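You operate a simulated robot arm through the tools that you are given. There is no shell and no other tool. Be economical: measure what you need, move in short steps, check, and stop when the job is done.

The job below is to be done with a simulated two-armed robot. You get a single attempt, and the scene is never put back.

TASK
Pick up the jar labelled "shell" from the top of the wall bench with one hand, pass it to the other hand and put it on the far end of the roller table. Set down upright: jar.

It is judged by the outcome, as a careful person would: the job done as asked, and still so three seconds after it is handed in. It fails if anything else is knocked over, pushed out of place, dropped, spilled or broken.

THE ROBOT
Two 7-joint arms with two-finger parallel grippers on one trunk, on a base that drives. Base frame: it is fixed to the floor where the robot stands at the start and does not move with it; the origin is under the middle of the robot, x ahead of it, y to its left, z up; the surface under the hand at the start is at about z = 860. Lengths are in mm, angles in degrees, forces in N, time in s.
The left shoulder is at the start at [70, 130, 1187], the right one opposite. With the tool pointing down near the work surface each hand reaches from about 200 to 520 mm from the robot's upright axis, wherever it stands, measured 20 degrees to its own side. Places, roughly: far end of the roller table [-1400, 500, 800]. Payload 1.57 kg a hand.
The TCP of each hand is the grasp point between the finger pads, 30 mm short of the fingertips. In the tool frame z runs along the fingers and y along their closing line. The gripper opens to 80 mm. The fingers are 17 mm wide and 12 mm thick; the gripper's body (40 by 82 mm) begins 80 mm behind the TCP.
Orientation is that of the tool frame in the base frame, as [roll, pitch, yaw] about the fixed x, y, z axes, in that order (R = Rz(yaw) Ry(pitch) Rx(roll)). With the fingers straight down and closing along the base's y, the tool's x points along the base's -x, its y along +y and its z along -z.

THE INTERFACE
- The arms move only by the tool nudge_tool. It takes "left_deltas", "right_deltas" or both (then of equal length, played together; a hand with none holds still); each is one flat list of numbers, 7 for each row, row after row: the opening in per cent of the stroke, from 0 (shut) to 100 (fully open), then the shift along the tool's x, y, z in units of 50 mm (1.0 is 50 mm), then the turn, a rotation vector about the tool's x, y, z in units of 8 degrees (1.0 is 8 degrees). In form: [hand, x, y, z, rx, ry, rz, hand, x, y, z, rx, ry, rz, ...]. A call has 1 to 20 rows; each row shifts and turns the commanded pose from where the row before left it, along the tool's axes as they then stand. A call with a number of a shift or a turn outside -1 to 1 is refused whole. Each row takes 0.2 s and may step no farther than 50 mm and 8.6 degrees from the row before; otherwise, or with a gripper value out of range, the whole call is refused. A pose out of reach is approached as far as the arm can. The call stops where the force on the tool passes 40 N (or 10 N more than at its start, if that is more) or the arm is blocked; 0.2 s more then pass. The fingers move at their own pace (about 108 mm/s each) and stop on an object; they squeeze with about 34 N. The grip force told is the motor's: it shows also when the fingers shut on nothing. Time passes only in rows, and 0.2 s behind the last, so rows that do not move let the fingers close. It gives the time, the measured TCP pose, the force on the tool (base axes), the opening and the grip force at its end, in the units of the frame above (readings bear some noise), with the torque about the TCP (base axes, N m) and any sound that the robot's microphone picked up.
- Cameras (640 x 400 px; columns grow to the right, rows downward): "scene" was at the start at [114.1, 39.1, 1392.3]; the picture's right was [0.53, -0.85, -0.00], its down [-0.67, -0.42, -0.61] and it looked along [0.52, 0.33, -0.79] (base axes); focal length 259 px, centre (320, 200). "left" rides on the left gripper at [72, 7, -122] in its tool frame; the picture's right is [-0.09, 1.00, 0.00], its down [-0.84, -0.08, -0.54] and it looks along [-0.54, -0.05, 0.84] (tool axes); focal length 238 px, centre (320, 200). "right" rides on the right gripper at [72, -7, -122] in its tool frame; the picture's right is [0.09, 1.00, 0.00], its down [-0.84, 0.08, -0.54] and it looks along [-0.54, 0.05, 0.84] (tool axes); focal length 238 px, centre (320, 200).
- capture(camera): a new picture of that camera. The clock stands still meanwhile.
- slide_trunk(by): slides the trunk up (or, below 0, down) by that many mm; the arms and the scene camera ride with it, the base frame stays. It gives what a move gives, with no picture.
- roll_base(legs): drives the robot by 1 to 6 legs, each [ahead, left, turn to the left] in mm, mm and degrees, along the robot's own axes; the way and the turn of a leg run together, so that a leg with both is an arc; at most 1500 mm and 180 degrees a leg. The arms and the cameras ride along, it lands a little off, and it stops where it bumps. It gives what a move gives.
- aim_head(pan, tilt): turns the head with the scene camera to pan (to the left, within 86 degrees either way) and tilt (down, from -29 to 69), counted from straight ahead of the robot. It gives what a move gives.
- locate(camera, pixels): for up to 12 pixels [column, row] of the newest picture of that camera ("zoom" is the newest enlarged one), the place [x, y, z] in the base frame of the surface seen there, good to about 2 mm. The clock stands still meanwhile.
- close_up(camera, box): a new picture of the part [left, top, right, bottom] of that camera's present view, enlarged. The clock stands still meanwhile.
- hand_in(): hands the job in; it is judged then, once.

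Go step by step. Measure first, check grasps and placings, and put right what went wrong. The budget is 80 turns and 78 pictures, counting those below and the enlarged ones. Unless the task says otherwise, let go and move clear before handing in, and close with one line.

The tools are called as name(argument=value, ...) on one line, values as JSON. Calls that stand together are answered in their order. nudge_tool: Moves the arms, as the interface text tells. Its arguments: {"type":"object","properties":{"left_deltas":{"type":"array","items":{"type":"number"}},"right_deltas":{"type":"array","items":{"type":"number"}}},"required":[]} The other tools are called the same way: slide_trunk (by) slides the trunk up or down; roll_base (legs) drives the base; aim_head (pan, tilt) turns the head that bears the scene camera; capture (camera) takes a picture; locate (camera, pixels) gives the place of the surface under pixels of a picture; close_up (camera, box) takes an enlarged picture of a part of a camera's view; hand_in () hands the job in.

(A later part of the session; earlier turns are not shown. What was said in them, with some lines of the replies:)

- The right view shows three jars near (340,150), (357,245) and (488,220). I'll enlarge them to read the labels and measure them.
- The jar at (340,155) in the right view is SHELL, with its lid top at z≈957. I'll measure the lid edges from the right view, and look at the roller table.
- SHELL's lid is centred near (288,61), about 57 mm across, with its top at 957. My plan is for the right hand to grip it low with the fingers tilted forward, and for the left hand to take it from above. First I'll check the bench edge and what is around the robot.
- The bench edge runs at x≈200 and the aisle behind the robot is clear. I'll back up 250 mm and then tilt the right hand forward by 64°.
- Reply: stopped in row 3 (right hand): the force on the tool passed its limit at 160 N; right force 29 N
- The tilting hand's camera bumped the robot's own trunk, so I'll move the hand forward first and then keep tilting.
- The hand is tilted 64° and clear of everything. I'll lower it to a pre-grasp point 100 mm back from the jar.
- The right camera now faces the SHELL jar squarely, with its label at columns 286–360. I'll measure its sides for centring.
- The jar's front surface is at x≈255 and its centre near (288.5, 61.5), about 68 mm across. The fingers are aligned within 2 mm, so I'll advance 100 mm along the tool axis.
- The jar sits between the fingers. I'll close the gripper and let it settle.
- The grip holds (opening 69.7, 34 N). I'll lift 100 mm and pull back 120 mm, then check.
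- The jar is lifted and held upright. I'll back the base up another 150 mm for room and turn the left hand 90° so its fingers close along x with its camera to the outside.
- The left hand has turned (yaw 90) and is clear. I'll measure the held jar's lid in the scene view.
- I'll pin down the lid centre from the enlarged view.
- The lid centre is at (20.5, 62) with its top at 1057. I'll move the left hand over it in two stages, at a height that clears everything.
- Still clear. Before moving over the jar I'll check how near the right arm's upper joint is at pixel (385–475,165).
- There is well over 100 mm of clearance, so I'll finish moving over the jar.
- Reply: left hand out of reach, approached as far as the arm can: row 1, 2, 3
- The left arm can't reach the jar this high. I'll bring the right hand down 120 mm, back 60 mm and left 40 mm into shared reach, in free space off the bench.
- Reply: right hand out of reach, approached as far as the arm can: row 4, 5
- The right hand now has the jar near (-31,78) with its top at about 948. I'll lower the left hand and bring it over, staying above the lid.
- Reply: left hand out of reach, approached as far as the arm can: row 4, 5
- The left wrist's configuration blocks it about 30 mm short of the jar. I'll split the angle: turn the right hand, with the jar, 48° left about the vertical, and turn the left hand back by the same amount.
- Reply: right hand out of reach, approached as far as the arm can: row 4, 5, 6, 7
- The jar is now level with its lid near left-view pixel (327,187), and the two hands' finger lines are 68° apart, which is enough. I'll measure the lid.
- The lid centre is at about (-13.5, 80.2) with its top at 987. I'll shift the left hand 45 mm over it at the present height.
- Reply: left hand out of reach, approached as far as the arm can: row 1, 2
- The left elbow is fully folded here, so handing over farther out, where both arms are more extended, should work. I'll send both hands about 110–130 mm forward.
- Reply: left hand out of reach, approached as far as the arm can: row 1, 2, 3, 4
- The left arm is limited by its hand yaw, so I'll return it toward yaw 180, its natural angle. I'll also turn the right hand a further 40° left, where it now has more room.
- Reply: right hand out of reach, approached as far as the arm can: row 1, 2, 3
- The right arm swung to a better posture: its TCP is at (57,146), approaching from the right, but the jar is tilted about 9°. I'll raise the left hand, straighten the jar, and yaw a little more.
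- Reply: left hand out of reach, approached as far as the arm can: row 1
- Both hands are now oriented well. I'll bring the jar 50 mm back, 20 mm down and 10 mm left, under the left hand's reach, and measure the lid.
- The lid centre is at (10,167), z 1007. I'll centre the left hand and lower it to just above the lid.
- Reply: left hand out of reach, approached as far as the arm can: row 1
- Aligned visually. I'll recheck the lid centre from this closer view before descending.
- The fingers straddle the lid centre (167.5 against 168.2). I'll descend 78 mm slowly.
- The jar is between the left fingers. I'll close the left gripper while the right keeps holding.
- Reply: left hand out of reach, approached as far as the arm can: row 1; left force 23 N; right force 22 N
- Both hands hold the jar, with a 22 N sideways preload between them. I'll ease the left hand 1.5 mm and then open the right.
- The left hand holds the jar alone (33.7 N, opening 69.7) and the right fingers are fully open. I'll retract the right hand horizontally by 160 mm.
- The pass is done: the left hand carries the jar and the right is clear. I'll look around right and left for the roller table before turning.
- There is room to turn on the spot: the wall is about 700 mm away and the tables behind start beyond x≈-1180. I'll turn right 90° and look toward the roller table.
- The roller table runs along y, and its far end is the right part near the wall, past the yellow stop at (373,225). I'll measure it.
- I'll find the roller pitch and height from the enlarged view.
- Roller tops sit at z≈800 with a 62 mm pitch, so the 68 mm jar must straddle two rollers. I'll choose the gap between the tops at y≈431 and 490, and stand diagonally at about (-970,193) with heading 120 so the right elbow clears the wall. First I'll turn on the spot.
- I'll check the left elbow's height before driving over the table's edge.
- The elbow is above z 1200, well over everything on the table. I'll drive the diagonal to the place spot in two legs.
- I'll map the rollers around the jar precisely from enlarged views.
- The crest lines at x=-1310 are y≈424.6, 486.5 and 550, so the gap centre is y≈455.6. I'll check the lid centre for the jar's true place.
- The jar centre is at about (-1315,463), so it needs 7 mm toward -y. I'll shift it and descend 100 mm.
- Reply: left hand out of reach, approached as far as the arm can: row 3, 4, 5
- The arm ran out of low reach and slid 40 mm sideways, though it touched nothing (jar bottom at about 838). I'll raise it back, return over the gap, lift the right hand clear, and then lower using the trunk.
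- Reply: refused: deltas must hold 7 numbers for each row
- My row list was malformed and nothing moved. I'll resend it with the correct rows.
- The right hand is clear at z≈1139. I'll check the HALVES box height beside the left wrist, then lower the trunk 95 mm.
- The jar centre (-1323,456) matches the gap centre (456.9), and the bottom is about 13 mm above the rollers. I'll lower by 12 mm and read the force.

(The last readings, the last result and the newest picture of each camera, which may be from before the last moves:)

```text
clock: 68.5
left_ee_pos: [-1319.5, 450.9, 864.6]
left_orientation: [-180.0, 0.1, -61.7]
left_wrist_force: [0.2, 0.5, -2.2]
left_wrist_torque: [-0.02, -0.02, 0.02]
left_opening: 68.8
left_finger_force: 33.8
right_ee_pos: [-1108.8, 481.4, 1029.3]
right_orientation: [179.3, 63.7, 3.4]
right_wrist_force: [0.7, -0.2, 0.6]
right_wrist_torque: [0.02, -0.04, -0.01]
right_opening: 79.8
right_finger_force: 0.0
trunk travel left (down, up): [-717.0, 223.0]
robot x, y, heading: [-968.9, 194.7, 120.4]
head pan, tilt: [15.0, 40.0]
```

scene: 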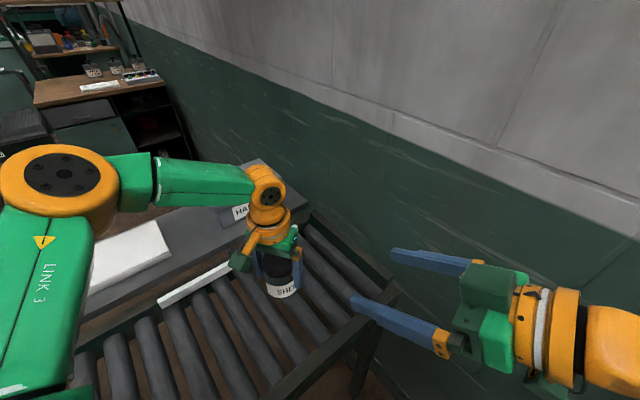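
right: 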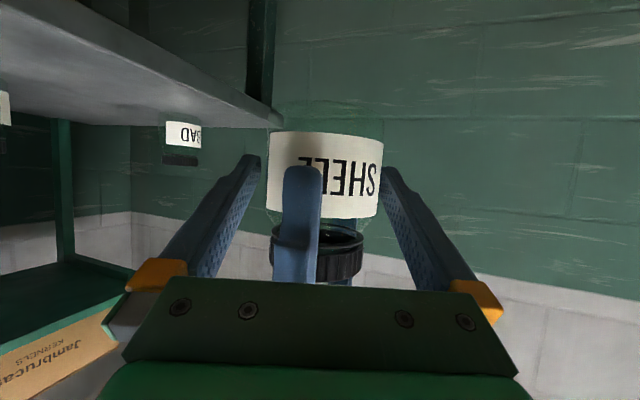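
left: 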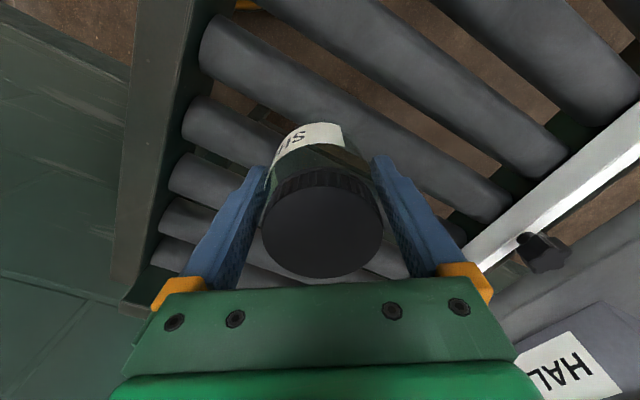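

No contact yet, so I'll continue in 1.5 mm steps.

slide_trunk(by=-1.5)

slide_trunk(by=-1.5)

```text
clock: 69.0
left_ee_pos: [-1318.9, 448.4, 864.2]
left_orientation: [179.9, 0.3, -61.5]
left_wrist_force: [0.1, -0.3, 4.4]
left_wrist_torque: [-0.06, 0.16, 0.03]
left_opening: 69.4
left_finger_force: 33.4
right_ee_pos: [-1106.8, 479.4, 1029.4]
right_orientation: [179.4, 63.8, 3.5]
right_wrist_force: [-0.5, 0.9, -0.3]
right_wrist_torque: [0.02, -0.05, 0.03]
right_opening: 80.0
right_finger_force: 0.1
trunk travel left (down, up): [-716.0, 224.0]
robot x, y, heading: [-962.5, 194.2, 120.1]
head pan, tilt: [15.0, 40.0]
```

```text
clock: 69.5
left_ee_pos: [-1315.5, 448.5, 864.0]
left_orientation: [-180.0, 0.4, -61.6]
left_wrist_force: [-0.6, 0.7, 17.8]
left_wrist_torque: [-0.1, -0.07, 0.03]
left_opening: 69.1
left_finger_force: 34.0
right_ee_pos: [-1106.4, 479.8, 1027.9]
right_orientation: [179.6, 64.0, 3.6]
right_wrist_force: [0.2, 0.0, -0.1]
right_wrist_torque: [0.0, 0.01, -0.01]
right_opening: 80.2
right_finger_force: 0.1
trunk travel left (down, up): [-714.0, 226.0]
robot x, y, heading: [-964.8, 193.2, 120.3]
head pan, tilt: [15.0, 40.0]
```

The jar is down, with 18 N upward and almost no torque. I'll ease up 1 mm and open the left gripper.

slide_trunk(by=1.2)

nudge_tool(left_deltas=[95, 0, 0, 0, 0, 0, 0, 100, 0, 0, 0, 0, 0, 0, 100, 0, 0, 0, 0, 0, 0])

capture(camera="left")

locate(camera="left", pixels=[[322, 222], [322, 190], [322, 274], [270, 222], [374, 222], [265, 175], [375, 165]])

```text
clock: 70.0
left_ee_pos: [-1316.1, 449.9, 863.9]
left_orientation: [-180.0, 0.3, -61.6]
left_wrist_force: [0.3, 0.5, 10.8]
left_wrist_torque: [0.15, -0.05, 0.01]
left_opening: 69.3
left_finger_force: 34.0
right_ee_pos: [-1106.8, 479.9, 1028.1]
right_orientation: [179.4, 63.9, 3.4]
right_wrist_force: [-0.2, -0.4, 0.5]
right_wrist_torque: [0.02, -0.01, -0.02]
right_opening: 79.9
right_finger_force: 0.0
trunk travel left (down, up): [-715.0, 225.0]
robot x, y, heading: [-961.8, 194.4, 120.5]
head pan, tilt: [15.0, 40.0]
```

```text
clock: 70.8
left_ee_pos: [-1318.1, 449.7, 862.6]
left_orientation: [-180.0, 0.1, -61.6]
left_wrist_force: [0.2, -0.2, 0.4]
left_wrist_torque: [0.02, 0.03, -0.02]
left_opening: 80.0
left_finger_force: 0.1
right_ee_pos: [-1108.8, 481.6, 1028.9]
right_orientation: [179.4, 63.8, 3.3]
right_wrist_force: [0.2, 0.1, 0.4]
right_wrist_torque: [0.02, 0.01, -0.02]
right_opening: 79.9
right_finger_force: 0.0
trunk travel left (down, up): [-715.0, 225.0]
robot x, y, heading: [-959.3, 189.4, 120.5]
head pan, tilt: [15.0, 40.0]
```

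```text
11 pictures are left
```

left: 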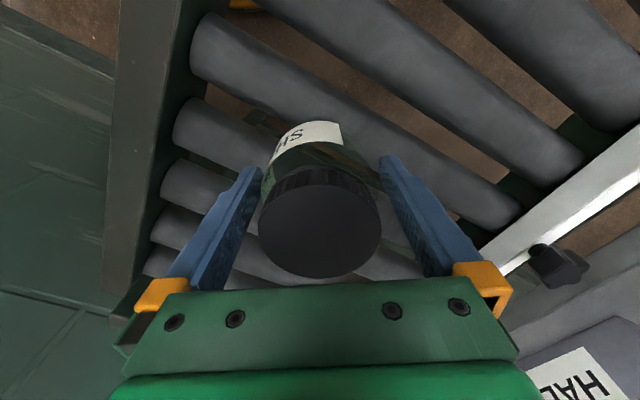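

```text
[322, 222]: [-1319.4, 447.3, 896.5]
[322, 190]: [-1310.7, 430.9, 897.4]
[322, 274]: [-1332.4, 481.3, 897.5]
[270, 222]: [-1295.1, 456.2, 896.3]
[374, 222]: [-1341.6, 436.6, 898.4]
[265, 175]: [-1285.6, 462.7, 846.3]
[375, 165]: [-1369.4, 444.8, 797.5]
```

The jar stands upright and free, with its lid level at 896–898. I'll raise the trunk straight up 120 mm to clear it.

slide_trunk(by=120)

capture(camera="left")

locate(camera="left", pixels=[[318, 160], [300, 160], [335, 160], [318, 145], [318, 175]])

```text
clock: 72.3
left_ee_pos: [-1317.4, 450.5, 982.8]
left_orientation: [-180.0, 0.1, -61.5]
left_wrist_force: [-0.7, -0.2, 0.0]
left_wrist_torque: [0.0, -0.04, 0.02]
left_opening: 80.0
left_finger_force: 0.1
right_ee_pos: [-1107.8, 480.4, 1147.5]
right_orientation: [179.2, 63.9, 3.4]
right_wrist_force: [0.1, -0.1, 0.0]
right_wrist_torque: [0.0, -0.04, 0.03]
right_opening: 80.0
right_finger_force: 0.0
trunk travel left (down, up): [-835.0, 105.0]
robot x, y, heading: [-961.8, 195.1, 120.4]
head pan, tilt: [15.0, 40.0]
```

```text
10 pictures are left
```

left: 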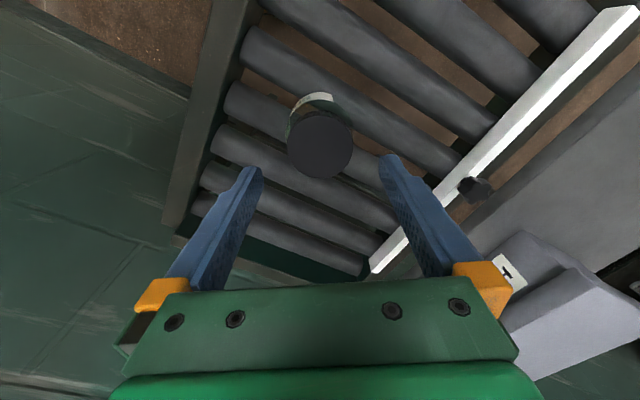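

```text
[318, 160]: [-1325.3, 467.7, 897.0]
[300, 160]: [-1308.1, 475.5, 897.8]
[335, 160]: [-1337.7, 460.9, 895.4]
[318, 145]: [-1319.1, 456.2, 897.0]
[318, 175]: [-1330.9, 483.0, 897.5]
```

The jar stays upright, straddling two rollers, with its lid level at z≈897. I'll back the robot away and do a final check.

roll_base(legs=[[-150, -100, 0]])

capture(camera="scene")

close_up(camera="scene", box=[80, 130, 320, 280])

```text
clock: 73.8
left_ee_pos: [-1160.0, 371.9, 981.5]
left_orientation: [180.0, 0.0, -61.6]
left_wrist_force: [-0.4, 0.0, -1.0]
left_wrist_torque: [-0.02, -0.01, -0.02]
left_opening: 80.0
left_finger_force: 0.0
right_ee_pos: [-949.0, 403.5, 1147.7]
right_orientation: [179.0, 63.8, 3.3]
right_wrist_force: [-0.5, -0.1, -0.7]
right_wrist_torque: [0.03, 0.02, 0.02]
right_opening: 79.9
right_finger_force: 0.0
trunk travel left (down, up): [-835.0, 105.0]
robot x, y, heading: [-801.7, 116.7, 120.1]
head pan, tilt: [15.0, 40.0]
```

```text
9 pictures are left
```

scene: 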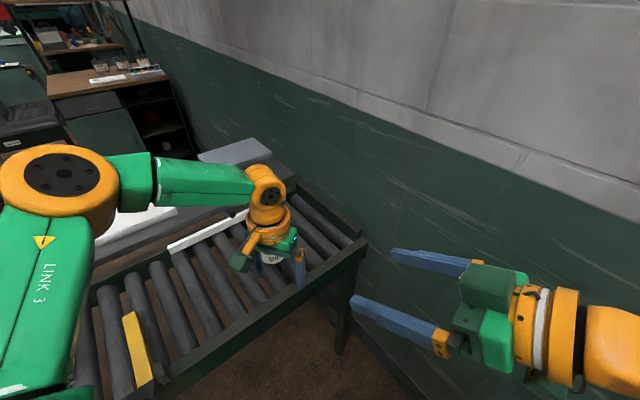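

```text
2.67 times, centred on (200, 205) of scene
```

zoom: 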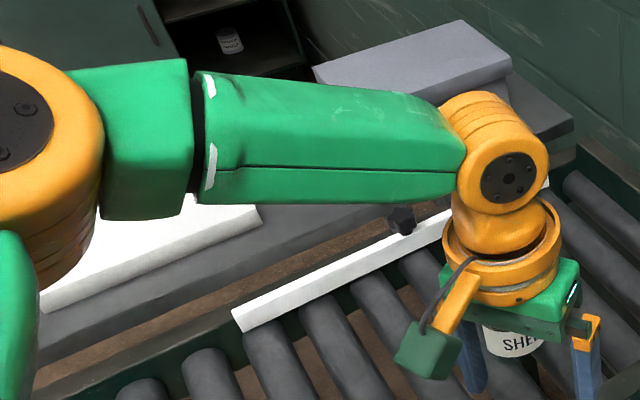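

The jar stands behind the hand at (270,258), partly hidden. I'll back off a bit more for a clear view.

roll_base(legs=[[-150, -100, 0]])

close_up(camera="scene", box=[160, 130, 400, 280])

```text
clock: 75.4
left_ee_pos: [-997.1, 292.6, 982.3]
left_orientation: [-179.9, 0.0, -61.5]
left_wrist_force: [-0.1, 0.1, -0.1]
left_wrist_torque: [-0.02, 0.02, -0.01]
left_opening: 80.1
left_finger_force: 0.0
right_ee_pos: [-788.7, 324.7, 1147.1]
right_orientation: [179.1, 63.7, 3.3]
right_wrist_force: [-0.4, -0.1, 0.2]
right_wrist_torque: [-0.01, 0.01, 0.02]
right_opening: 79.9
right_finger_force: 0.0
trunk travel left (down, up): [-835.0, 105.0]
robot x, y, heading: [-637.8, 40.5, 120.4]
head pan, tilt: [15.0, 40.0]
```

```text
2.67 times, centred on (280, 205) of scene
```

zoom: 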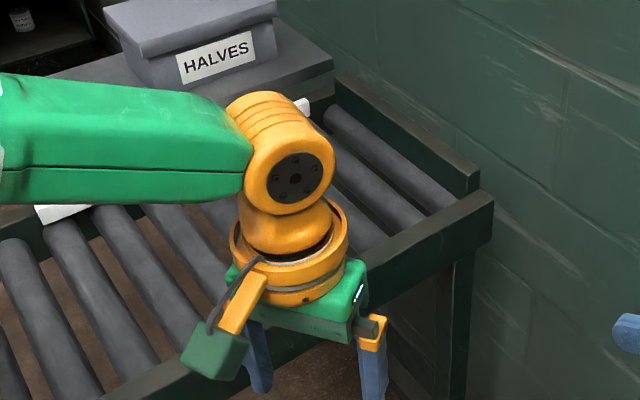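

The hand still hides the jar, so I'll turn the base left 30° to see past it.

roll_base(legs=[[0, 0, 30]])

aim_head(pan=0, tilt=35)

capture(camera="scene")

```text
clock: 77.2
left_ee_pos: [-1073.9, 79.5, 982.4]
left_orientation: [180.0, 0.2, -31.5]
left_wrist_force: [0.1, -0.2, -0.1]
left_wrist_torque: [-0.01, -0.04, 0.03]
left_opening: 80.0
left_finger_force: 0.0
right_ee_pos: [-909.5, 212.1, 1148.7]
right_orientation: [179.1, 63.8, 33.4]
right_wrist_force: [0.1, 0.0, -0.3]
right_wrist_torque: [0.0, -0.01, -0.03]
right_opening: 79.9
right_finger_force: 0.0
trunk travel left (down, up): [-835.0, 105.0]
robot x, y, heading: [-638.9, 37.5, 150.5]
head pan, tilt: [15.0, 40.0]
```

```text
clock: 78.0
left_ee_pos: [-1073.8, 79.4, 982.6]
left_orientation: [180.0, 0.1, -31.4]
left_wrist_force: [-0.3, 0.6, 0.1]
left_wrist_torque: [0.02, -0.01, 0.0]
left_opening: 80.0
left_finger_force: 0.0
right_ee_pos: [-911.1, 211.5, 1147.9]
right_orientation: [179.3, 63.9, 33.6]
right_wrist_force: [0.2, 0.5, 0.3]
right_wrist_torque: [-0.01, 0.0, 0.0]
right_opening: 79.9
right_finger_force: 0.1
trunk travel left (down, up): [-835.0, 105.0]
robot x, y, heading: [-635.6, 38.5, 150.2]
head pan, tilt: [0.0, 35.0]
```

```text
6 pictures are left
```

scene: 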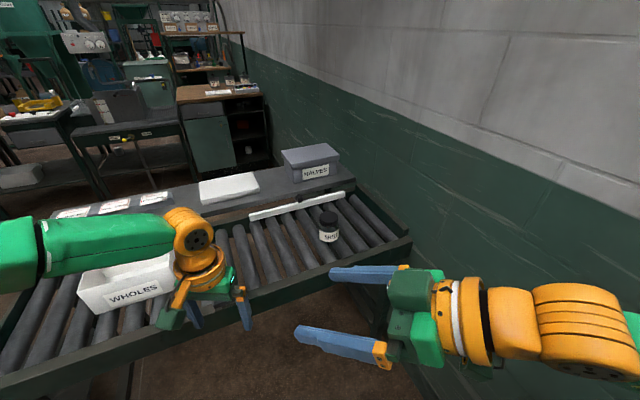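

The SHELL jar stands upright at the far end of the roller table, at (328,228) in the picture. Nothing else has been disturbed, so I'll hand in.

hand_in()

```text
The job is handed in.
```

The "shell" jar was lifted from the wall bench with the right hand, passed to the left, and set upright on the far end of the roller table; I let go, backed clear and handed in.
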